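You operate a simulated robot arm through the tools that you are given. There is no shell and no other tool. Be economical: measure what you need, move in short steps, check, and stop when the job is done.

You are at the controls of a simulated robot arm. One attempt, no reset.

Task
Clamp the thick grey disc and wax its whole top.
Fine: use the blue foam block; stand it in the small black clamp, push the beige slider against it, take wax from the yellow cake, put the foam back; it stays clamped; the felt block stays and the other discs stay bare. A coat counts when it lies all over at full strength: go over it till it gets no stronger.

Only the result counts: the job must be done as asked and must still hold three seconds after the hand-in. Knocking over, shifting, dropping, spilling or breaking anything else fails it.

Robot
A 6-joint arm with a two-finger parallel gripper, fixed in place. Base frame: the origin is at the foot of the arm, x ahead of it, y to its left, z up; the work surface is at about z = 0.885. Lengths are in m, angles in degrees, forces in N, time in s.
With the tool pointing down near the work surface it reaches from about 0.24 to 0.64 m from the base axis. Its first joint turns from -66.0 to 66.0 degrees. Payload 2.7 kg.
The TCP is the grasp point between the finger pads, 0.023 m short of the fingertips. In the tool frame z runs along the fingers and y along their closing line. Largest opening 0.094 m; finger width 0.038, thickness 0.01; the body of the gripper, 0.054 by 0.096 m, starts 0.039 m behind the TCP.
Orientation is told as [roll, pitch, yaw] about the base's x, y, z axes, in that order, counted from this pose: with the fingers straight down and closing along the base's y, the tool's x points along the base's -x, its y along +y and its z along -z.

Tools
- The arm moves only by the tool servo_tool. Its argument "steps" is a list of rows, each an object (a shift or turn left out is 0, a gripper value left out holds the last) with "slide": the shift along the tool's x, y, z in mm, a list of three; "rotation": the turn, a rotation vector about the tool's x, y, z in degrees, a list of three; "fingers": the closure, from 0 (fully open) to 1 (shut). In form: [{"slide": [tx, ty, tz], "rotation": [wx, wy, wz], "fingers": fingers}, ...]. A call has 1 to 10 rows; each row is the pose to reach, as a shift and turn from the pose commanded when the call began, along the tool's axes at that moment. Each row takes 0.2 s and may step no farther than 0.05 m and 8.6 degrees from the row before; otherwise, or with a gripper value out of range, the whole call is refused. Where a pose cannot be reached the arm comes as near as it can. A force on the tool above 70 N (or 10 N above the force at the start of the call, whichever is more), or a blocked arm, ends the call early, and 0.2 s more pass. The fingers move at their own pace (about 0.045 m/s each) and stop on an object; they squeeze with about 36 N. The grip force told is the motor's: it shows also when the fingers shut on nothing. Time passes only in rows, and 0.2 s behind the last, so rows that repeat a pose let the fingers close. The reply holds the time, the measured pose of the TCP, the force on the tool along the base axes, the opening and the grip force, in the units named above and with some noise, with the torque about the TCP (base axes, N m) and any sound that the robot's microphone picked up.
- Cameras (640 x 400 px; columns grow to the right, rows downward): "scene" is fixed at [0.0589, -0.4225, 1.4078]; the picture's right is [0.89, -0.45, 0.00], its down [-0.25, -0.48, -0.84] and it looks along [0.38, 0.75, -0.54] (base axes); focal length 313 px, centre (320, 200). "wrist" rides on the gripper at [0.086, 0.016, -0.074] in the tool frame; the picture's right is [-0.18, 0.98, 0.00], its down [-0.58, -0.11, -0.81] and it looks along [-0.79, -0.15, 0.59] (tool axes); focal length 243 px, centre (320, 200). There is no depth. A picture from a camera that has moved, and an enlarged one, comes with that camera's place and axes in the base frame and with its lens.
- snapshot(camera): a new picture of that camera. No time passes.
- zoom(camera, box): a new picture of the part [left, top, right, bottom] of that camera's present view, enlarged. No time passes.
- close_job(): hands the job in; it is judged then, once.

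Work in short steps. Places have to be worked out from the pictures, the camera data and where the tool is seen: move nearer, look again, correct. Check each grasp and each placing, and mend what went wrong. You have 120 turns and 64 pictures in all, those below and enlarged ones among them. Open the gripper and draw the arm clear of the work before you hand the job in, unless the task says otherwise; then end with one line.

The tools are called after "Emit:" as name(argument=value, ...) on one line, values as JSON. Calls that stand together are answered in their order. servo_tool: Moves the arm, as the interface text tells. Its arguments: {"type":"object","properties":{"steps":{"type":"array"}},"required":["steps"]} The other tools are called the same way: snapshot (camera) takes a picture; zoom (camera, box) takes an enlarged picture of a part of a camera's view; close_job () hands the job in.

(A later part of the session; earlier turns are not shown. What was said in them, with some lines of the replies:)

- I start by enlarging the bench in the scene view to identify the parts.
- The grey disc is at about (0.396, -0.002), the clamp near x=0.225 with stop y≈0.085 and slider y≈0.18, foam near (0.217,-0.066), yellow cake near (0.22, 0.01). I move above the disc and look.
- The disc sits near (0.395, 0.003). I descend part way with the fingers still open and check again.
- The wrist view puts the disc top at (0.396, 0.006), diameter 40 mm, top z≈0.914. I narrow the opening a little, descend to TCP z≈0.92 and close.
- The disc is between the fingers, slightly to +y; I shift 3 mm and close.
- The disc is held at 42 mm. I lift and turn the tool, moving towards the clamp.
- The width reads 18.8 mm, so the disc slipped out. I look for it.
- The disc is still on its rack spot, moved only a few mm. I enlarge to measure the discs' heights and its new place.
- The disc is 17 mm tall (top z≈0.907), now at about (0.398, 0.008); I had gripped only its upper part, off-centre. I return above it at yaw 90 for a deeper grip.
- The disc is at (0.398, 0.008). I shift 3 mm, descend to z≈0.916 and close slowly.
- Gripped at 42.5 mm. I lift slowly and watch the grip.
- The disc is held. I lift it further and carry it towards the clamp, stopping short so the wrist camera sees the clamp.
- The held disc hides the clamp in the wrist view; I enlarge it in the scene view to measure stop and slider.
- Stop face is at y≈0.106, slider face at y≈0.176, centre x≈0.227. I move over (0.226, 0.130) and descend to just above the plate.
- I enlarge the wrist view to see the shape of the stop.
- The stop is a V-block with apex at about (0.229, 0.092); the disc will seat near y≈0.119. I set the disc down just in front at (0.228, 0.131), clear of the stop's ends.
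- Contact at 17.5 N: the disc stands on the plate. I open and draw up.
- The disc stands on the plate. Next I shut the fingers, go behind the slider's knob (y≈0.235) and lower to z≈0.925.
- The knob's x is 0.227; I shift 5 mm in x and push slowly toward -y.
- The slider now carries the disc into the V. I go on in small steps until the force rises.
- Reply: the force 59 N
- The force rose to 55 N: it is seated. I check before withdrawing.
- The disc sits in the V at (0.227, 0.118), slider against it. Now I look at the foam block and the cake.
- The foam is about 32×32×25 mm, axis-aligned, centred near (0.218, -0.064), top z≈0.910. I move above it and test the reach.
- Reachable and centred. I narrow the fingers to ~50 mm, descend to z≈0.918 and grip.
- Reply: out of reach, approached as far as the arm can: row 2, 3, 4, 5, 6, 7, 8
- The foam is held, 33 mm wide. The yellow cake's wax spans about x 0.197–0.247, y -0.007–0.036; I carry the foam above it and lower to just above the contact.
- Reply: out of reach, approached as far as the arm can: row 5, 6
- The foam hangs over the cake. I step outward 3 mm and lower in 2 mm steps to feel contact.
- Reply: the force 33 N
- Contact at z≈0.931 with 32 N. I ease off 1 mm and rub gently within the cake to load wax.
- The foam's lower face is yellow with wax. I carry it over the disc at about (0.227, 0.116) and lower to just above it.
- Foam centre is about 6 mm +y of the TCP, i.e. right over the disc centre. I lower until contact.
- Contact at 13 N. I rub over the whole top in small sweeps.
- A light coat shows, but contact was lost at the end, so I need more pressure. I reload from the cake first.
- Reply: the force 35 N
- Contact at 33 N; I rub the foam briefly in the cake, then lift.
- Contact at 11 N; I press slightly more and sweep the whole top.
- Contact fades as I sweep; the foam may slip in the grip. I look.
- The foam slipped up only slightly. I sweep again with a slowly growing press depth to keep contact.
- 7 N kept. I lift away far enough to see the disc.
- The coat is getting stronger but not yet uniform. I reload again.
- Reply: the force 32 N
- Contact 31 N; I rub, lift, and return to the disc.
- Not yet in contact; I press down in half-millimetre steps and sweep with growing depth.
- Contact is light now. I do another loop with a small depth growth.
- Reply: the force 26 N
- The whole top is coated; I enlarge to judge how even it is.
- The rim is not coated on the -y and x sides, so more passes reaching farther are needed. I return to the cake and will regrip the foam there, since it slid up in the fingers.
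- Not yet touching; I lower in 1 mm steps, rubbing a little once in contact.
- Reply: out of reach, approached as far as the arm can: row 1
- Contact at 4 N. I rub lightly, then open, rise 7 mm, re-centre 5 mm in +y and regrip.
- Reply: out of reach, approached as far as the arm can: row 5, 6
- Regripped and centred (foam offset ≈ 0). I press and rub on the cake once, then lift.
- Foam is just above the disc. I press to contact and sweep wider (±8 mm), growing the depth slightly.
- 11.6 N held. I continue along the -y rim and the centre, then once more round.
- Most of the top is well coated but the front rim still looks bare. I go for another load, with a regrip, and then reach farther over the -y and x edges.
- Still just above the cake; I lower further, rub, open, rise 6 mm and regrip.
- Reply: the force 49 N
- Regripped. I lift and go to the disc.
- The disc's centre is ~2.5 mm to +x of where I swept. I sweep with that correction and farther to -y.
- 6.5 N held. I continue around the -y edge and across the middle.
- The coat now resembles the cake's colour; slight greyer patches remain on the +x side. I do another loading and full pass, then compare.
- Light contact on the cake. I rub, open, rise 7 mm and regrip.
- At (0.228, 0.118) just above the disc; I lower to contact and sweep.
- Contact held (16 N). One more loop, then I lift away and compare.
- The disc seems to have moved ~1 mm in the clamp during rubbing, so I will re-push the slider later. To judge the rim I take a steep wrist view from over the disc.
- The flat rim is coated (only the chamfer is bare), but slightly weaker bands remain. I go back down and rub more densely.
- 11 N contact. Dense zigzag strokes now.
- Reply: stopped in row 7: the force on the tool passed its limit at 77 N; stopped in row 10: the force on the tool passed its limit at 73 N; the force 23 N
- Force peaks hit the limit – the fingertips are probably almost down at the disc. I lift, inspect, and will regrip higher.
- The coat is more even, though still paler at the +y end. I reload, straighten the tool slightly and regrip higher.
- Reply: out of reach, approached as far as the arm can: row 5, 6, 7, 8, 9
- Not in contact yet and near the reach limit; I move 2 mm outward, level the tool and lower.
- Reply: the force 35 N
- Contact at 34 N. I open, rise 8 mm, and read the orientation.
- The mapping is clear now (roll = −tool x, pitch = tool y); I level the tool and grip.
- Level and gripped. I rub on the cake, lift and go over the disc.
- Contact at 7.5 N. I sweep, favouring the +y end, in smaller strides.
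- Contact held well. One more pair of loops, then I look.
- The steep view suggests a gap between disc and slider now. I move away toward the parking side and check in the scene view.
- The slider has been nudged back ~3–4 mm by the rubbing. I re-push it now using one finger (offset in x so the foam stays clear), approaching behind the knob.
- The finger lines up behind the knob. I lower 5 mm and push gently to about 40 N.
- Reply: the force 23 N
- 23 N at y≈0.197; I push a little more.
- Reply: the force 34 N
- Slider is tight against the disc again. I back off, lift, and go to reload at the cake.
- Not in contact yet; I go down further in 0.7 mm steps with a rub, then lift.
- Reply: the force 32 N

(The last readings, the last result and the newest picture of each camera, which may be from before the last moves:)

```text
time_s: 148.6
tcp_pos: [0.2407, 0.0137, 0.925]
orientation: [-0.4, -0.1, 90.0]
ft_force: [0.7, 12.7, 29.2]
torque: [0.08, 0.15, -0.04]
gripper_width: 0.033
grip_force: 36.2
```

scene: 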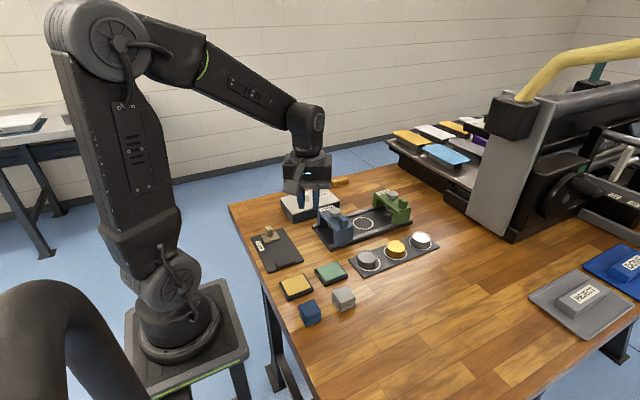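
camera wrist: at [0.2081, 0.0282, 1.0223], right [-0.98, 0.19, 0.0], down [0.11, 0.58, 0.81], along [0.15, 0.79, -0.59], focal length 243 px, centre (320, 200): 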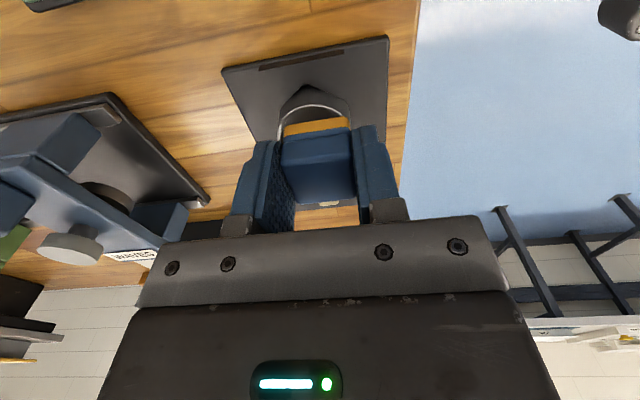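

Loaded (29 N). I regrip 5 mm higher on the cake.

Emit:
servo_tool(steps=[{"slide": [0, 0, -0.5], "fingers": 0.56}, {"slide": [0, 0, -1], "fingers": 0.56}, {"slide": [0, 0, -6], "fingers": 0.56}, {"slide": [0, 0, -6], "fingers": 1}, {"slide": [0, 0, -6], "fingers": 1}, {"slide": [0, 0, -6], "fingers": 1}, {"slide": [0, 0, -16]}, {"slide": [0, 0, -51]}, {"slide": [0, 0, -51]}])

Emit:
servo_tool(steps=[{"slide": [-35, 4, 0]}, {"slide": [-70, 8, 0]}, {"slide": [-105, 12, 0]}, {"slide": [-105, 12, 20]}, {"slide": [-105, 12, 32]}, {"slide": [-105, 12, 35]}, {"slide": [-105, 12, 36]}, {"slide": [-105, 12, 36]}])

```text
time_s: 150.6
tcp_pos: [0.2395, 0.0094, 0.9752]
orientation: [0.0, 0.0, 90.0]
ft_force: [-1.0, -0.2, -0.1]
torque: [0.0, 0.05, 0.0]
gripper_width: 0.033
grip_force: 35.4
```

```text
time_s: 152.3
tcp_pos: [0.2274, 0.1176, 0.9395]
orientation: [-0.4, -0.1, 90.0]
ft_force: [2.2, -4.5, 33.1]
torque: [-0.18, 0.03, 0.0]
gripper_width: 0.0331
grip_force: 36.0
```

Contact at 33 N; I ease off slightly and sweep in x-strokes with gentle y steps.

Emit:
servo_tool(steps=[{"slide": [-6, 0, -3]}, {"slide": [-6, 0, -0.3]}, {"slide": [-6, 5, -0.3]}, {"slide": [-6, -2, -0.3]}, {"slide": [-6, -8, -0.2]}, {"slide": [-3, -8, -0.2]}, {"slide": [-3, 0, -0.1]}, {"slide": [-3, 6, 0]}, {"slide": [0, 6, 0.1]}, {"slide": [0, 0, 0.2]}])

Emit:
servo_tool(steps=[{"slide": [0, -8, 0.1]}, {"slide": [4, -8, 0.2]}, {"slide": [4, -1, 0.3]}, {"slide": [4, 6, 0.4]}, {"slide": [8, 6, 0.5]}, {"slide": [8, -1, 0.6]}, {"slide": [8, -7, 0.7]}, {"slide": [5, -2, 0.8]}, {"slide": [2, 4, 0.9]}, {"slide": [0, 0, 1.0]}])

```text
time_s: 154.6
tcp_pos: [0.2257, 0.1176, 0.9389]
orientation: [0.0, 0.0, 89.9]
ft_force: [-16.2, 2.1, 30.2]
torque: [0.1, 0.36, 0.03]
gripper_width: 0.033
grip_force: 36.6
```

```text
time_s: 156.8
tcp_pos: [0.2274, 0.1187, 0.9365]
orientation: [-0.1, 0.0, 90.0]
ft_force: [-0.5, 0.9, -0.5]
torque: [0.0, 0.01, 0.01]
gripper_width: 0.033
grip_force: 36.0
```

Another loop with light contact, then the steep look.

Emit:
servo_tool(steps=[{"slide": [-4, 0, 0.8]}, {"slide": [-7, 4, 1.0]}, {"slide": [-7, -3, 1.1]}, {"slide": [-4, -8, 1.2]}, {"slide": [2, -8, 1.3]}, {"slide": [2, 0, 1.4]}, {"slide": [0, 7, 1.5]}, {"slide": [6, 5, 1.6]}, {"slide": [8, -2, 1.7]}, {"slide": [3, -1, 1.8]}])

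Emit:
servo_tool(steps=[{"slide": [0, 0, -10]}, {"slide": [0, 0, -40]}, {"slide": [-20, 0, -62]}, {"slide": [-36, -5, -62]}, {"slide": [-36, -5, -62]}])

Emit:
zoom(camera="wrist", box=[260, 0, 390, 81])

```text
time_s: 158.9
tcp_pos: [0.2291, 0.1148, 0.9358]
orientation: [-0.1, 0.2, 89.8]
ft_force: [-1.5, -9.3, 17.0]
torque: [-0.29, 0.08, -0.01]
gripper_width: 0.0329
grip_force: 35.8
```

```text
time_s: 160.2
tcp_pos: [0.2342, 0.1503, 0.9971]
orientation: [-0.1, 0.0, 90.0]
ft_force: [0.9, 0.5, -0.7]
torque: [0.0, 0.02, 0.0]
gripper_width: 0.0333
grip_force: 35.9
```

```text
4.92 times, centred on (325, 40) of wrist
camera zoom: at [0.217, 0.0652, 1.0709], right [-0.98, 0.18, 0.0], down [0.11, 0.58, 0.81], along [0.15, 0.79, -0.59], focal length 1194 px, centre (295, 985)
```

zoom: 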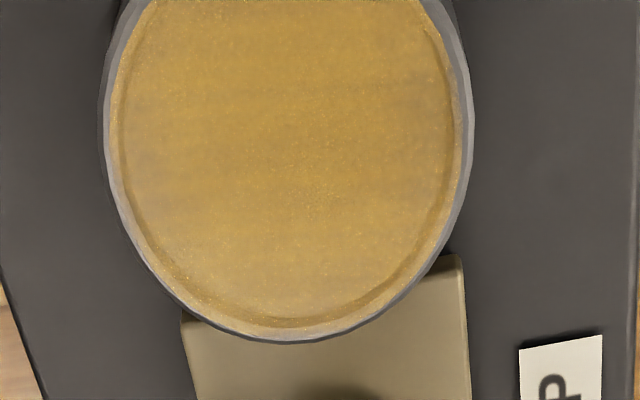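

The pattern is the same as last time, so the coat seems saturated; the +x and +y edges look slightly paler. I make one more targeted pass there.

Emit:
servo_tool(steps=[{"slide": [31, 0, 0]}, {"slide": [31, 0, 30]}, {"slide": [31, 0, 52]}, {"slide": [31, 0, 59]}, {"slide": [31, 0, 61]}, {"slide": [31, -2, 62.5]}, {"slide": [30, -4, 63]}])

Emit:
servo_tool(steps=[{"slide": [-3, 3, 0.1]}, {"slide": [-5, 9, 0.3]}, {"slide": [-6, 3, 0.5]}, {"slide": [-5, -3, 0.7]}, {"slide": [0, -5, 0.9]}, {"slide": [6, -5, 1.0]}, {"slide": [6, 0, 1.1]}, {"slide": [0, -3, 1.2]}, {"slide": [-4, -2, 1.3]}, {"slide": [0, 4, 1.4]}])

```text
time_s: 161.8
tcp_pos: [0.2368, 0.1189, 0.9361]
orientation: [-0.1, 0.1, 90.0]
ft_force: [-14.4, -5.6, 33.2]
torque: [-0.2, 0.48, 0.01]
gripper_width: 0.033
grip_force: 36.5
```

```text
time_s: 163.9
tcp_pos: [0.2361, 0.1226, 0.9345]
orientation: [-0.8, -0.5, 90.1]
ft_force: [15.9, 3.3, 30.8]
torque: [-0.45, 0.03, 0.26]
gripper_width: 0.0327
grip_force: 35.8
```

Good firm pass. Now I lift and carry the foam to the cake, to regrip it at yaw 0 (its parking spot is too near for this grip).

Emit:
servo_tool(steps=[{"slide": [0, 0, -10]}, {"slide": [0, 0, -42]}, {"slide": [35, -1, -45]}, {"slide": [70, -3, -45]}, {"slide": [108, -4, -45]}, {"slide": [108, -4, -15]}, {"slide": [108, -4, 5]}, {"slide": [108, -4, 9]}, {"slide": [108, -4, 10]}, {"slide": [108, -4, 11]}])

Emit:
zoom(camera="scene", box=[262, 225, 332, 305])

```text
time_s: 166.2
tcp_pos: [0.238, 0.013, 0.9231]
orientation: [-0.1, 0.0, 90.0]
ft_force: [-0.3, 0.2, 0.1]
torque: [-0.04, 0.0, -0.05]
gripper_width: 0.033
grip_force: 36.4
```

```text
5.00 times, centred on (297, 265) of scene
camera zoom: at [0.0589, -0.4225, 1.4078], right [0.89, -0.45, 0.0], down [-0.25, -0.48, -0.84], along [0.38, 0.75, -0.54], focal length 1566 px, centre (435, -125)
```

zoom: 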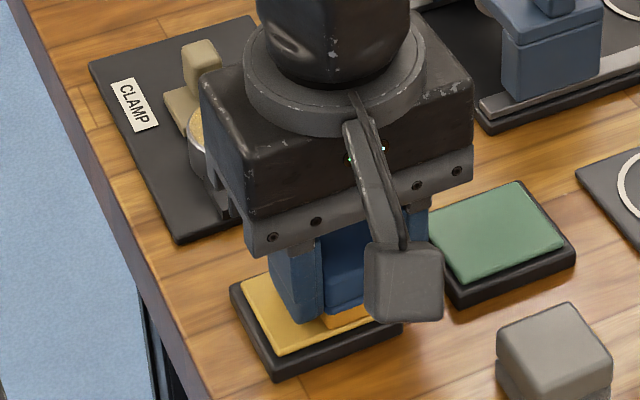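

Foam is just above the cake. I set it down, open and rise.

Emit:
servo_tool(steps=[{"slide": [0, 0, 0.7]}, {"slide": [0, 0, 1.2]}, {"slide": [0, 0, 1.2], "fingers": 0.5}, {"slide": [0, 0, 1], "fingers": 0.5}, {"slide": [0, 0, 1], "fingers": 0.5}, {"slide": [0, 0, -15], "fingers": 0.5}, {"slide": [0, 0, -45], "fingers": 0.3}, {"slide": [0, 0, -65], "fingers": 0.3}, {"slide": [0, 0, -65], "fingers": 0.3}])

Emit:
servo_tool(steps=[{"slide": [0, -2, 0], "rotation": [0, 0, 8.5]}, {"slide": [0, -4, 0], "rotation": [0, 0, 17]}, {"slide": [0, -6, 0], "rotation": [0, 0, 25.5]}, {"slide": [0, -8, 0], "rotation": [0, 0, 34]}, {"slide": [0, -9, 0], "rotation": [0, 0, 42.5]}, {"slide": [0, -10, 0], "rotation": [0, 0, 51]}, {"slide": [0, -10, 0], "rotation": [0, 0, 59.5]}, {"slide": [0, -11, 0], "rotation": [0, 0, 68]}, {"slide": [0, -11, 0], "rotation": [0, 0, 76.5]}, {"slide": [0, -11, 0], "rotation": [0, 0, 85]}])

```text
time_s: 168.2
tcp_pos: [0.2366, 0.0114, 0.9887]
orientation: [-0.1, 0.0, 89.9]
ft_force: [-0.9, 0.5, 0.4]
torque: [0.0, -0.02, 0.0]
gripper_width: 0.0657
grip_force: 0.0
```

```text
time_s: 170.3
tcp_pos: [0.2498, 0.013, 0.989]
orientation: [0.0, -0.1, 4.8]
ft_force: [0.5, 0.1, -0.5]
torque: [0.01, -0.02, 0.01]
gripper_width: 0.0658
grip_force: 0.1
```

Yaw is ~5°. I finish the turn and lower around the foam; I check with the wrist camera before closing.

Emit:
servo_tool(steps=[{"slide": [0, 0, 15], "rotation": [0, 0, 4.9]}, {"slide": [0, 0, 28], "rotation": [0, 0, 4.9]}, {"slide": [0, 0, 28], "rotation": [0, 0, 4.9]}])

Emit:
snapshot(camera="wrist")

```text
time_s: 171.2
tcp_pos: [0.2468, 0.0117, 0.9588]
orientation: [0.0, 0.0, 0.0]
ft_force: [-1.2, -0.1, -0.3]
torque: [0.0, -0.03, -0.01]
gripper_width: 0.0655
grip_force: 0.0
```

```text
4 pictures are left
camera wrist: at [0.1598, 0.0294, 1.033], right [0.18, 0.98, 0.0], down [0.58, -0.11, 0.81], along [0.79, -0.15, -0.59], focal length 243 px, centre (320, 200)
```

wrist: 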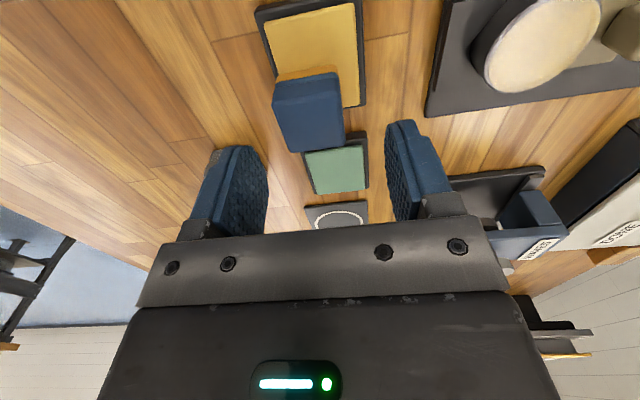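

The foam stands on the cake at (0.235, 0.010). I lower 30 mm and close.

Emit:
servo_tool(steps=[{"slide": [0, -1, 12], "fingers": 0.4}, {"slide": [0, -1, 24], "fingers": 0.4}, {"slide": [0, -1, 30], "fingers": 0.4}, {"slide": [0, -1, 30], "fingers": 1}, {"slide": [0, -1, 30], "fingers": 1}, {"slide": [0, -1, 30], "fingers": 1}, {"slide": [0, -1, 30], "fingers": 1}])

Emit:
servo_tool(steps=[{"slide": [0, 0, -6], "fingers": 1}, {"slide": [0, 0, -15]}, {"slide": [0, 0, -30]}, {"slide": [5, -35, -30]}, {"slide": [10, -70, -30]}, {"slide": [15, -76, -30]}, {"slide": [15, -76, -30]}])

```text
time_s: 172.8
tcp_pos: [0.2498, 0.0118, 0.9296]
orientation: [0.0, -0.1, 0.0]
ft_force: [0.6, 0.2, -0.4]
torque: [0.0, 0.0, 0.0]
gripper_width: 0.033
grip_force: 36.0
```

```text
time_s: 174.3
tcp_pos: [0.2359, -0.0657, 0.9589]
orientation: [0.0, -0.1, 0.1]
ft_force: [-0.7, 0.1, -0.2]
torque: [0.02, -0.01, 0.0]
gripper_width: 0.033
grip_force: 35.9
```

Held. Foam centre is now ~(0.222, -0.066). I shift 4 mm inward and lower to the table.

Emit:
servo_tool(steps=[{"slide": [3, 1, 15]}, {"slide": [3, 1, 28]}, {"slide": [3, 1, 36]}, {"slide": [3, 1, 38.5]}, {"slide": [3, 1, 40]}, {"slide": [3, 1, 41]}, {"slide": [3, 1, 41]}])

```text
time_s: 175.9
tcp_pos: [0.2305, -0.0631, 0.9181]
orientation: [0.0, -0.1, 0.2]
ft_force: [0.2, -0.3, -0.6]
torque: [0.01, 0.01, 0.0]
gripper_width: 0.0329
grip_force: 36.3
```

Nearly down; last small steps until contact.

Emit:
servo_tool(steps=[{"slide": [0, -1, 0.8]}, {"slide": [0, -1, 1.6]}, {"slide": [0, -1, 2.2]}, {"slide": [0, -1, 2.2]}])

```text
time_s: 176.9
tcp_pos: [0.2311, -0.0648, 0.9158]
orientation: [-0.1, -0.1, 0.2]
ft_force: [0.4, -0.7, -1.1]
torque: [0.01, -0.01, -0.04]
gripper_width: 0.033
grip_force: 35.4
```

Emit:
servo_tool(steps=[{"slide": [0, 0, 0.8]}, {"slide": [0, 0, 1.6]}, {"slide": [0, 0, 2.2]}, {"slide": [0, 0, 2.2]}])

```text
time_s: 177.9
tcp_pos: [0.2325, -0.0644, 0.9148]
orientation: [-0.1, -0.3, 0.0]
ft_force: [-4.9, -1.2, 33.2]
torque: [-0.04, 0.35, 0.03]
gripper_width: 0.033
grip_force: 35.9
```

The foam stands on the table (33 N). I ease, open and rise.

Emit:
servo_tool(steps=[{"slide": [0, 0, -1]}, {"slide": [0, 0, -1], "fingers": 0.45}, {"slide": [0, 0, -1], "fingers": 0.45}, {"slide": [0, 0, -10], "fingers": 0.45}, {"slide": [0, 0, -40]}, {"slide": [0, 0, -85]}, {"slide": [-15, 20, -100]}, {"slide": [-15, 20, -100]}])

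Emit:
zoom(camera="scene", box=[245, 220, 365, 330])

```text
time_s: 179.8
tcp_pos: [0.2447, -0.0468, 1.0151]
orientation: [0.0, -0.1, 0.1]
ft_force: [-0.2, -0.4, -0.1]
torque: [-0.02, 0.02, -0.01]
gripper_width: 0.0517
grip_force: 0.0
```

```text
3.64 times, centred on (305, 275) of scene
camera zoom: at [0.0589, -0.4225, 1.4078], right [0.89, -0.45, 0.0], down [-0.25, -0.48, -0.84], along [0.38, 0.75, -0.54], focal length 1139 px, centre (374, -73)
```

zoom: 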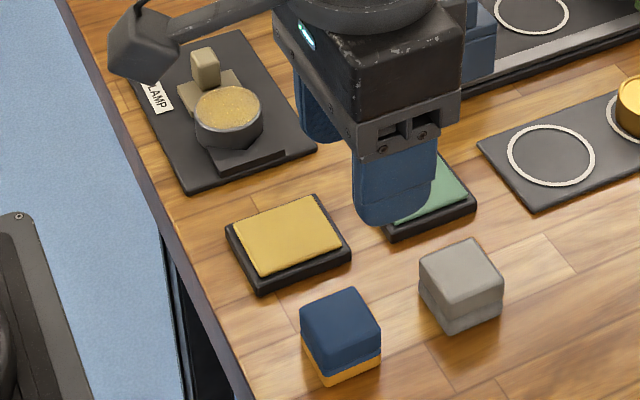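

Foam is back beside the untouched felt. I shut the fingers and move behind the slider for the final push.

Emit:
servo_tool(steps=[{"slide": [0, 45, -15], "fingers": 1}, {"slide": [0, 90, -20]}, {"slide": [5, 138, -20]}, {"slide": [10, 186, -20]}, {"slide": [17, 232, -10]}, {"slide": [17, 267, 0]}, {"slide": [17, 267, 40]}, {"slide": [17, 267, 75]}, {"slide": [17, 267, 87]}, {"slide": [17, 267, 87]}])

Emit:
servo_tool(steps=[{"slide": [0, -10, 0]}, {"slide": [0, -18, 0]}, {"slide": [0, -24, 0]}, {"slide": [0, -29, 0]}, {"slide": [0, -32, 0]}, {"slide": [0, -34, 0]}, {"slide": [0, -34, 0]}])

```text
time_s: 181.9
tcp_pos: [0.227, 0.2216, 0.9249]
orientation: [0.0, -0.1, 0.1]
ft_force: [0.4, 1.2, -0.6]
torque: [0.01, 0.01, -0.02]
gripper_width: 0.0
grip_force: 35.5
```

```text
time_s: 183.6
tcp_pos: [0.2269, 0.1885, 0.927]
orientation: [0.0, 0.0, 0.1]
ft_force: [0.7, -0.4, -0.6]
torque: [-0.02, 0.02, 0.01]
gripper_width: 0.0
grip_force: 35.7
```

No contact yet at y≈0.189; I push on in 2 mm steps.

Emit:
servo_tool(steps=[{"slide": [0, -2, 0]}, {"slide": [0, -4, 0]}, {"slide": [0, -6, 0]}, {"slide": [0, -7, 0]}, {"slide": [0, -8, 0]}, {"slide": [0, -8, 0]}])

```text
time_s: 184.9
tcp_pos: [0.2291, 0.1833, 0.9283]
orientation: [0.2, -0.3, 0.1]
ft_force: [-12.1, 17.5, 6.5]
torque: [0.19, 0.17, -0.12]
gripper_width: 0.0
grip_force: 35.9
```

Seating force is rising (17 N); two millimetres more.

Emit:
servo_tool(steps=[{"slide": [0, -1, 0]}, {"slide": [0, -2, 0]}, {"slide": [0, -2.5, 0]}, {"slide": [0, -2.5, 0]}])

```text
time_s: 185.9
tcp_pos: [0.2284, 0.1826, 0.9269]
orientation: [0.5, -0.5, 0.2]
ft_force: [-22.1, 48.8, 8.9]
torque: [0.5, 0.35, -0.22]
gripper_width: 0.0001
grip_force: 35.8
```

The slider is seated at 49 N. I back off, lift and draw clear, then look.

Emit:
servo_tool(steps=[{"slide": [0, 6, 0]}, {"slide": [0, 20, 0]}, {"slide": [0, 25, -40]}, {"slide": [-20, 15, -85]}, {"slide": [-60, 10, -120], "fingers": 0.3}, {"slide": [-100, 0, -150], "fingers": 0.1}, {"slide": [-140, 0, -170], "fingers": 0}, {"slide": [-140, 0, -170], "fingers": 0}])

Emit:
zoom(camera="scene", box=[266, 226, 306, 266])

```text
refused: row 4 steps farther than a row can; nothing moved
```

```text
10.00 times, centred on (286, 246) of scene
camera zoom: at [0.0583, -0.4213, 1.4082], right [0.89, -0.45, 0.0], down [-0.24, -0.48, -0.84], along [0.38, 0.75, -0.54], focal length 3132 px, centre (660, -260)
```

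zoom: 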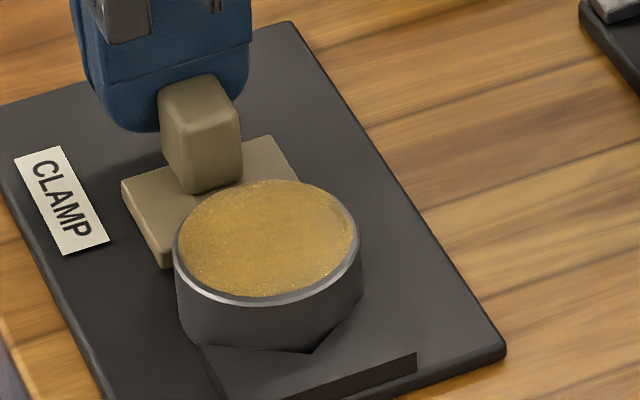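

The push is good, but the +x/+y part of the coat still looks slightly greyer. I'll fetch the foam again for that area: first back off, lift and turn back towards yaw 90.

Emit:
servo_tool(steps=[{"slide": [0, 6, 0]}, {"slide": [0, 20, 0]}, {"slide": [0, 24, -40]}, {"slide": [0, 24, -85]}, {"slide": [-10, 10, -100], "rotation": [0, 0, -8.5]}, {"slide": [-10, -20, -100], "rotation": [0, 0, -17]}, {"slide": [-10, -60, -100], "rotation": [0, 0, -25.5]}, {"slide": [-10, -100, -100], "rotation": [0, 0, -34]}, {"slide": [-10, -140, -100], "rotation": [0, 0, -42.5]}, {"slide": [-10, -180, -100], "rotation": [0, 0, -51]}])

```text
time_s: 188.2
tcp_pos: [0.239, -0.0052, 1.0253]
orientation: [0.0, -0.2, 51.1]
ft_force: [0.4, 0.6, -0.1]
torque: [0.01, 0.0, 0.0]
gripper_width: 0.0002
grip_force: 36.0
```

I complete the turn and go above the foam with a 60 mm opening.

Emit:
servo_tool(steps=[{"slide": [10, -6, 0], "rotation": [0, 0, -8.5], "fingers": 0.36}, {"slide": [22, -12, 0], "rotation": [0, 0, -17], "fingers": 0.36}, {"slide": [34, -18, 0], "rotation": [0, 0, -25.5], "fingers": 0.36}, {"slide": [45, -25, 0], "rotation": [0, 0, -34], "fingers": 0.36}, {"slide": [53, -30, 0], "rotation": [0, 0, -38.9], "fingers": 0.36}, {"slide": [53, -30, 30], "rotation": [0, 0, -38.9], "fingers": 0.36}, {"slide": [53, -30, 60], "rotation": [0, 0, -38.9], "fingers": 0.36}, {"slide": [53, -30, 60], "rotation": [0, 0, -38.9], "fingers": 0.36}])

```text
time_s: 189.9
tcp_pos: [0.2283, -0.0623, 0.9669]
orientation: [-0.1, 0.0, 90.0]
ft_force: [-0.5, -0.4, -0.9]
torque: [-0.01, 0.0, -0.01]
gripper_width: 0.0601
grip_force: 0.0
```

Positioned. I descend slowly and grip.

Emit:
servo_tool(steps=[{"slide": [2, -0.5, 20]}, {"slide": [2, -1, 35]}, {"slide": [2, -1.5, 43]}, {"slide": [2, -1.5, 47]}, {"slide": [2, -1.5, 47], "fingers": 1}, {"slide": [2, -1.5, 47], "fingers": 1}, {"slide": [2, -1.5, 47], "fingers": 1}, {"slide": [2, -1.5, 47], "fingers": 1}])

Emit:
servo_tool(steps=[{"slide": [0, 0, -8], "fingers": 1}, {"slide": [0, 0, -25]}, {"slide": [0, -3, -40]}, {"slide": [-35, -8, -40]}, {"slide": [-74, -10, -40]}, {"slide": [-76, -10, -25]}, {"slide": [-76, -10, -16]}, {"slide": [-76, -10, -13]}, {"slide": [-76, -10, -13]}])

```text
time_s: 191.8
tcp_pos: [0.2297, -0.0647, 0.9193]
orientation: [0.0, -0.1, 90.0]
ft_force: [-0.2, -0.3, 0.4]
torque: [0.01, 0.04, 0.01]
gripper_width: 0.033
grip_force: 35.9
```

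```text
time_s: 193.8
tcp_pos: [0.2403, 0.0109, 0.9334]
orientation: [-0.1, 0.0, 90.0]
ft_force: [-0.2, -1.2, -0.3]
torque: [0.01, 0.04, 0.01]
gripper_width: 0.033
grip_force: 36.1
```

Gripped at 33 mm, over the cake now. I lower to contact with a short rub and then go to the disc.

Emit:
servo_tool(steps=[{"slide": [0, 0, 1]}, {"slide": [0, 0, 2]}, {"slide": [0, 0, 3]}, {"slide": [3, 0, 3.5]}, {"slide": [-3, 0, 3.8]}, {"slide": [2, 0, 4]}, {"slide": [0, 0, 4]}])

Emit:
servo_tool(steps=[{"slide": [0, 0, -10]}, {"slide": [0, 0, -48]}, {"slide": [-35, 0, -48]}, {"slide": [-70, 2, -48]}, {"slide": [-111, 3, -48]}, {"slide": [-111, 3, -28]}, {"slide": [-111, 3, -18]}, {"slide": [-111, 3, -14]}, {"slide": [-111, 3, -14]}])

```text
time_s: 195.3
tcp_pos: [0.2421, 0.011, 0.9306]
orientation: [-0.3, 0.0, 89.9]
ft_force: [6.6, -7.9, 19.8]
torque: [-0.24, -0.13, 0.04]
gripper_width: 0.033
grip_force: 36.0
```

```text
time_s: 197.3
tcp_pos: [0.2367, 0.1247, 0.9442]
orientation: [-0.1, 0.0, 90.0]
ft_force: [-0.4, 0.4, -0.5]
torque: [0.01, 0.01, -0.02]
gripper_width: 0.0333
grip_force: 36.2
```

I lower onto the +x/+y part and rub it with x-strokes.

Emit:
servo_tool(steps=[{"slide": [0, 0, 1.5]}, {"slide": [0, 0, 2.5]}, {"slide": [0, -4, 2.7]}, {"slide": [0, 2, 2.9]}, {"slide": [0, 8, 3.1]}, {"slide": [3, 8, 3.2]}, {"slide": [3, 2, 3.3]}, {"slide": [3, -4, 3.4]}, {"slide": [6, -4, 3.5]}, {"slide": [6, 3, 3.6]}])

Emit:
servo_tool(steps=[{"slide": [-6, -3, 0.1]}, {"slide": [-7, -7, 0.2]}, {"slide": [-4, -7, 0.3]}, {"slide": [-4, 0, 0.4]}, {"slide": [-4, 5, 0.5]}, {"slide": [-7, 5, 0.6]}, {"slide": [-7, -2, 0.7]}, {"slide": [-3, -6, 0.8]}, {"slide": [0, -4, 0.9]}, {"slide": [-3, 0, 1.0]}])

```text
time_s: 199.6
tcp_pos: [0.2363, 0.1168, 0.9378]
orientation: [-0.4, 0.0, 90.1]
ft_force: [6.9, 0.8, 15.3]
torque: [-0.1, -0.24, 0.07]
gripper_width: 0.0329
grip_force: 35.7
```

```text
time_s: 201.8
tcp_pos: [0.2346, 0.1193, 0.9369]
orientation: [-0.1, 0.0, 89.9]
ft_force: [-0.5, -0.4, -0.6]
torque: [0.02, 0.05, 0.0]
gripper_width: 0.0328
grip_force: 35.8
```

Contact faded at the end; I press 1 mm more and do one overall loop with emphasis on +x/+y.

Emit:
servo_tool(steps=[{"slide": [0, 0, 1.2]}, {"slide": [-5, 0, 1.4]}, {"slide": [-6, 6, 1.6]}, {"slide": [-5, 11, 1.7]}, {"slide": [0, 12, 1.8]}, {"slide": [0, 5, 1.9]}, {"slide": [0, -3, 2.0]}, {"slide": [6, -3, 2.1]}, {"slide": [9, 5, 2.2]}, {"slide": [6, 12, 2.3]}])

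Emit:
servo_tool(steps=[{"slide": [0, 0, -10]}, {"slide": [0, 0, -45]}, {"slide": [45, -5, -55]}, {"slide": [85, -12, -55]}, {"slide": [125, -18, -50]}, {"slide": [165, -20, -50]}, {"slide": [165, -20, -50]}])

Emit:
zoom(camera="scene", box=[266, 226, 306, 266])

```text
time_s: 203.9
tcp_pos: [0.2237, 0.113, 0.936]
orientation: [-0.2, 0.0, 89.9]
ft_force: [6.5, -3.5, 13.5]
torque: [-0.07, -0.22, -0.01]
gripper_width: 0.0332
grip_force: 36.0
```

```text
time_s: 205.6
tcp_pos: [0.2438, -0.0529, 0.9849]
orientation: [-0.1, 0.0, 90.0]
ft_force: [0.3, -0.4, -0.5]
torque: [0.05, 0.0, 0.01]
gripper_width: 0.0332
grip_force: 36.1
```

```text
10.00 times, centred on (286, 246) of scene
camera zoom: at [0.0589, -0.4225, 1.4078], right [0.89, -0.45, 0.0], down [-0.25, -0.48, -0.84], along [0.38, 0.75, -0.54], focal length 3132 px, centre (660, -260)
```

zoom: 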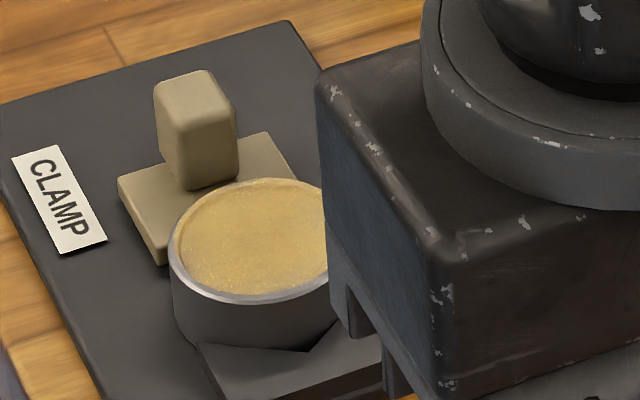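

The coat looks full and even. I take the foam back via the cake, as before: set down, open, rise.

Emit:
servo_tool(steps=[{"slide": [-33, 2, 0]}, {"slide": [-65, 4, 5]}, {"slide": [-65, 4, 35]}, {"slide": [-65, 4, 55]}, {"slide": [-65, 4, 59]}, {"slide": [-65, 4, 60]}, {"slide": [-65, 4, 60]}])

```text
time_s: 207.2
tcp_pos: [0.2379, 0.016, 0.9239]
orientation: [-0.1, 0.0, 90.0]
ft_force: [-1.6, 1.7, 5.2]
torque: [0.07, 0.05, 0.01]
gripper_width: 0.0331
grip_force: 36.0
```

Contact at 5 N. I open, rise and turn to yaw 0.

Emit:
servo_tool(steps=[{"slide": [0, 0, 0], "fingers": 0.5}, {"slide": [0, 0, 0], "fingers": 0.5}, {"slide": [0, 0, -2], "fingers": 0.5}, {"slide": [0, 0, -15], "fingers": 0.5}, {"slide": [0, 0, -45], "fingers": 0.3}, {"slide": [0, 0, -65], "fingers": 0.3}, {"slide": [0, 0, -65], "fingers": 0.3}])

Emit:
servo_tool(steps=[{"slide": [0, -2, 0], "rotation": [0, 0, 8.5]}, {"slide": [0, -4, 0], "rotation": [0, 0, 17]}, {"slide": [0, -6, 0], "rotation": [0, 0, 25.5]}, {"slide": [0, -8, 0], "rotation": [0, 0, 34]}, {"slide": [0, -9, 0], "rotation": [0, 0, 42.5]}, {"slide": [0, -10, 0], "rotation": [0, 0, 51]}, {"slide": [0, -10, 0], "rotation": [0, 0, 59.5]}, {"slide": [0, -11, 0], "rotation": [0, 0, 68]}, {"slide": [0, -11, 0], "rotation": [0, 0, 76.5]}, {"slide": [0, -11, 0], "rotation": [0, 0, 85]}])

```text
time_s: 208.8
tcp_pos: [0.2377, 0.0139, 0.991]
orientation: [-0.1, 0.0, 90.0]
ft_force: [-0.2, 0.1, -0.7]
torque: [0.0, 0.02, 0.02]
gripper_width: 0.0657
grip_force: 0.0
```

```text
time_s: 210.9
tcp_pos: [0.2494, 0.0145, 0.9929]
orientation: [0.0, -0.1, 4.8]
ft_force: [-0.6, 0.4, 0.0]
torque: [-0.01, 0.02, -0.02]
gripper_width: 0.0659
grip_force: 0.0
```

I finish the turn, lower around the foam and grip.

Emit:
servo_tool(steps=[{"slide": [0, 0, 15], "rotation": [0, 0, 4.9]}, {"slide": [0, 0, 38], "rotation": [0, 0, 4.9]}, {"slide": [0, 0, 55], "rotation": [0, 0, 4.9]}, {"slide": [0, 0, 63], "rotation": [0, 0, 4.9]}, {"slide": [0, 0, 63], "rotation": [0, 0, 4.9], "fingers": 1}, {"slide": [0, 0, 63], "rotation": [0, 0, 4.9], "fingers": 1}, {"slide": [0, 0, 63], "rotation": [0, 0, 4.9], "fingers": 1}, {"slide": [0, 0, 63], "rotation": [0, 0, 4.9], "fingers": 1}])

Emit:
servo_tool(steps=[{"slide": [0, 0, -6], "fingers": 1}, {"slide": [0, 0, -15]}, {"slide": [0, 0, -30]}, {"slide": [5, -35, -30]}, {"slide": [12, -70, -30]}, {"slide": [18, -79, -30]}, {"slide": [18, -79, -10]}, {"slide": [18, -79, 5]}, {"slide": [18, -79, 10]}, {"slide": [18, -79, 10]}])

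```text
time_s: 212.8
tcp_pos: [0.2494, 0.013, 0.9301]
orientation: [0.0, 0.0, 0.1]
ft_force: [0.3, -0.1, 0.5]
torque: [-0.03, -0.01, 0.03]
gripper_width: 0.0333
grip_force: 36.3
```

```text
time_s: 214.9
tcp_pos: [0.2308, -0.0653, 0.9168]
orientation: [-0.1, -0.1, 0.1]
ft_force: [-0.1, 0.9, 0.0]
torque: [0.01, 0.0, 0.03]
gripper_width: 0.033
grip_force: 35.7
```

Foam is just above the table at its old place; I lower to contact.

Emit:
servo_tool(steps=[{"slide": [0, 1, 0.8]}, {"slide": [0, 1, 1.6]}, {"slide": [0, 1, 2.4]}, {"slide": [0, 1, 2.4]}])

```text
time_s: 215.9
tcp_pos: [0.2306, -0.0641, 0.9144]
orientation: [0.0, -0.1, 0.2]
ft_force: [0.1, -0.5, -0.5]
torque: [0.02, -0.01, 0.0]
gripper_width: 0.0327
grip_force: 36.1
```

Still slightly above; another two millimetres.

Emit:
servo_tool(steps=[{"slide": [0, 0, 0.7]}, {"slide": [0, 0, 1.3]}, {"slide": [0, 0, 1.9]}, {"slide": [0, 0, 1.9]}])

```text
time_s: 216.9
tcp_pos: [0.2321, -0.0657, 0.9138]
orientation: [0.0, -0.2, 0.0]
ft_force: [-5.5, 3.0, 31.2]
torque: [0.04, 0.38, -0.07]
gripper_width: 0.0331
grip_force: 36.0
```

Contact. I ease, open, rise, and then travel shut-fingered behind the slider.

Emit:
servo_tool(steps=[{"slide": [0, 0, -1]}, {"slide": [0, 0, -1], "fingers": 0.45}, {"slide": [0, 0, -1], "fingers": 0.45}, {"slide": [0, 0, -10], "fingers": 0.45}, {"slide": [0, 0, -40]}, {"slide": [0, 0, -85]}, {"slide": [-13, 20, -101]}, {"slide": [-13, 20, -101]}])

Emit:
servo_tool(steps=[{"slide": [0, 45, -15], "fingers": 1}, {"slide": [0, 90, -20]}, {"slide": [5, 138, -20]}, {"slide": [10, 186, -20]}, {"slide": [17, 232, -10]}, {"slide": [17, 265, 0]}, {"slide": [17, 265, 40]}, {"slide": [17, 265, 75]}, {"slide": [17, 265, 88]}, {"slide": [17, 265, 88]}])

```text
time_s: 218.8
tcp_pos: [0.2451, -0.0458, 1.0173]
orientation: [0.0, -0.2, 0.1]
ft_force: [-0.2, -0.3, 0.3]
torque: [-0.01, 0.03, 0.0]
gripper_width: 0.0517
grip_force: 0.1
```

```text
time_s: 220.9
tcp_pos: [0.2265, 0.2213, 0.9258]
orientation: [0.0, -0.2, 0.1]
ft_force: [-0.1, 0.2, 0.7]
torque: [0.0, -0.02, 0.0]
gripper_width: 0.0
grip_force: 36.2
```

Behind the knob at y≈0.221; I push as before to the seating point.

Emit:
servo_tool(steps=[{"slide": [0, -12, 0]}, {"slide": [0, -22, 0]}, {"slide": [0, -30, 0]}, {"slide": [0, -34, 0]}, {"slide": [0, -37, 0]}, {"slide": [0, -39, 0]}, {"slide": [0, -41, 0]}, {"slide": [0, -42, 0]}, {"slide": [0, -42, 0]}])

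```text
time_s: 222.9
tcp_pos: [0.2284, 0.1816, 0.9264]
orientation: [0.2, -0.3, 0.1]
ft_force: [-21.2, 44.8, -11.3]
torque: [0.68, 0.3, -0.11]
gripper_width: 0.0003
grip_force: 36.0
```

Seated at 45 N. I back off, lift, open and draw clear.

Emit:
servo_tool(steps=[{"slide": [0, 5, 0]}, {"slide": [0, 20, 0]}, {"slide": [0, 26, -40]}, {"slide": [0, 26, -85]}, {"slide": [-25, 20, -120]}, {"slide": [-60, 10, -150], "fingers": 0.3}, {"slide": [-100, 0, -170], "fingers": 0}, {"slide": [-140, 0, -190], "fingers": 0}, {"slide": [-140, 0, -190], "fingers": 0}])

Emit:
zoom(camera="scene", box=[250, 215, 370, 325])

```text
time_s: 224.9
tcp_pos: [0.3678, 0.1812, 1.114]
orientation: [0.0, -0.1, 0.1]
ft_force: [0.4, -0.5, 0.3]
torque: [-0.02, -0.01, 0.01]
gripper_width: 0.0856
grip_force: 0.1
```

```text
3.64 times, centred on (310, 270) of scene
camera zoom: at [0.0589, -0.4225, 1.4078], right [0.89, -0.45, 0.0], down [-0.25, -0.48, -0.84], along [0.38, 0.75, -0.54], focal length 1139 px, centre (356, -54)
```

zoom: 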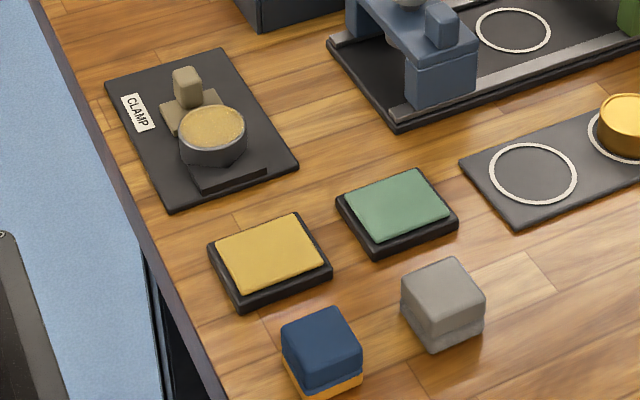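

The disc is clamped and waxed, the foam is back in its place, and the other items stand as they were. The arm is clear, so I hand in.

Emit:
close_job()

```text
The job is handed in.
```

I handed the job in: the thick grey disc is clamped in the small black clamp with the beige slider pushed tight against it, and its top is waxed yellow all over. I judged the coat full and even by eye. The slider slipped back a few millimetres while I rubbed, so I pushed it tight again at the end. The blue foam block is back at about its starting spot, and the felt block and the other discs look untouched.
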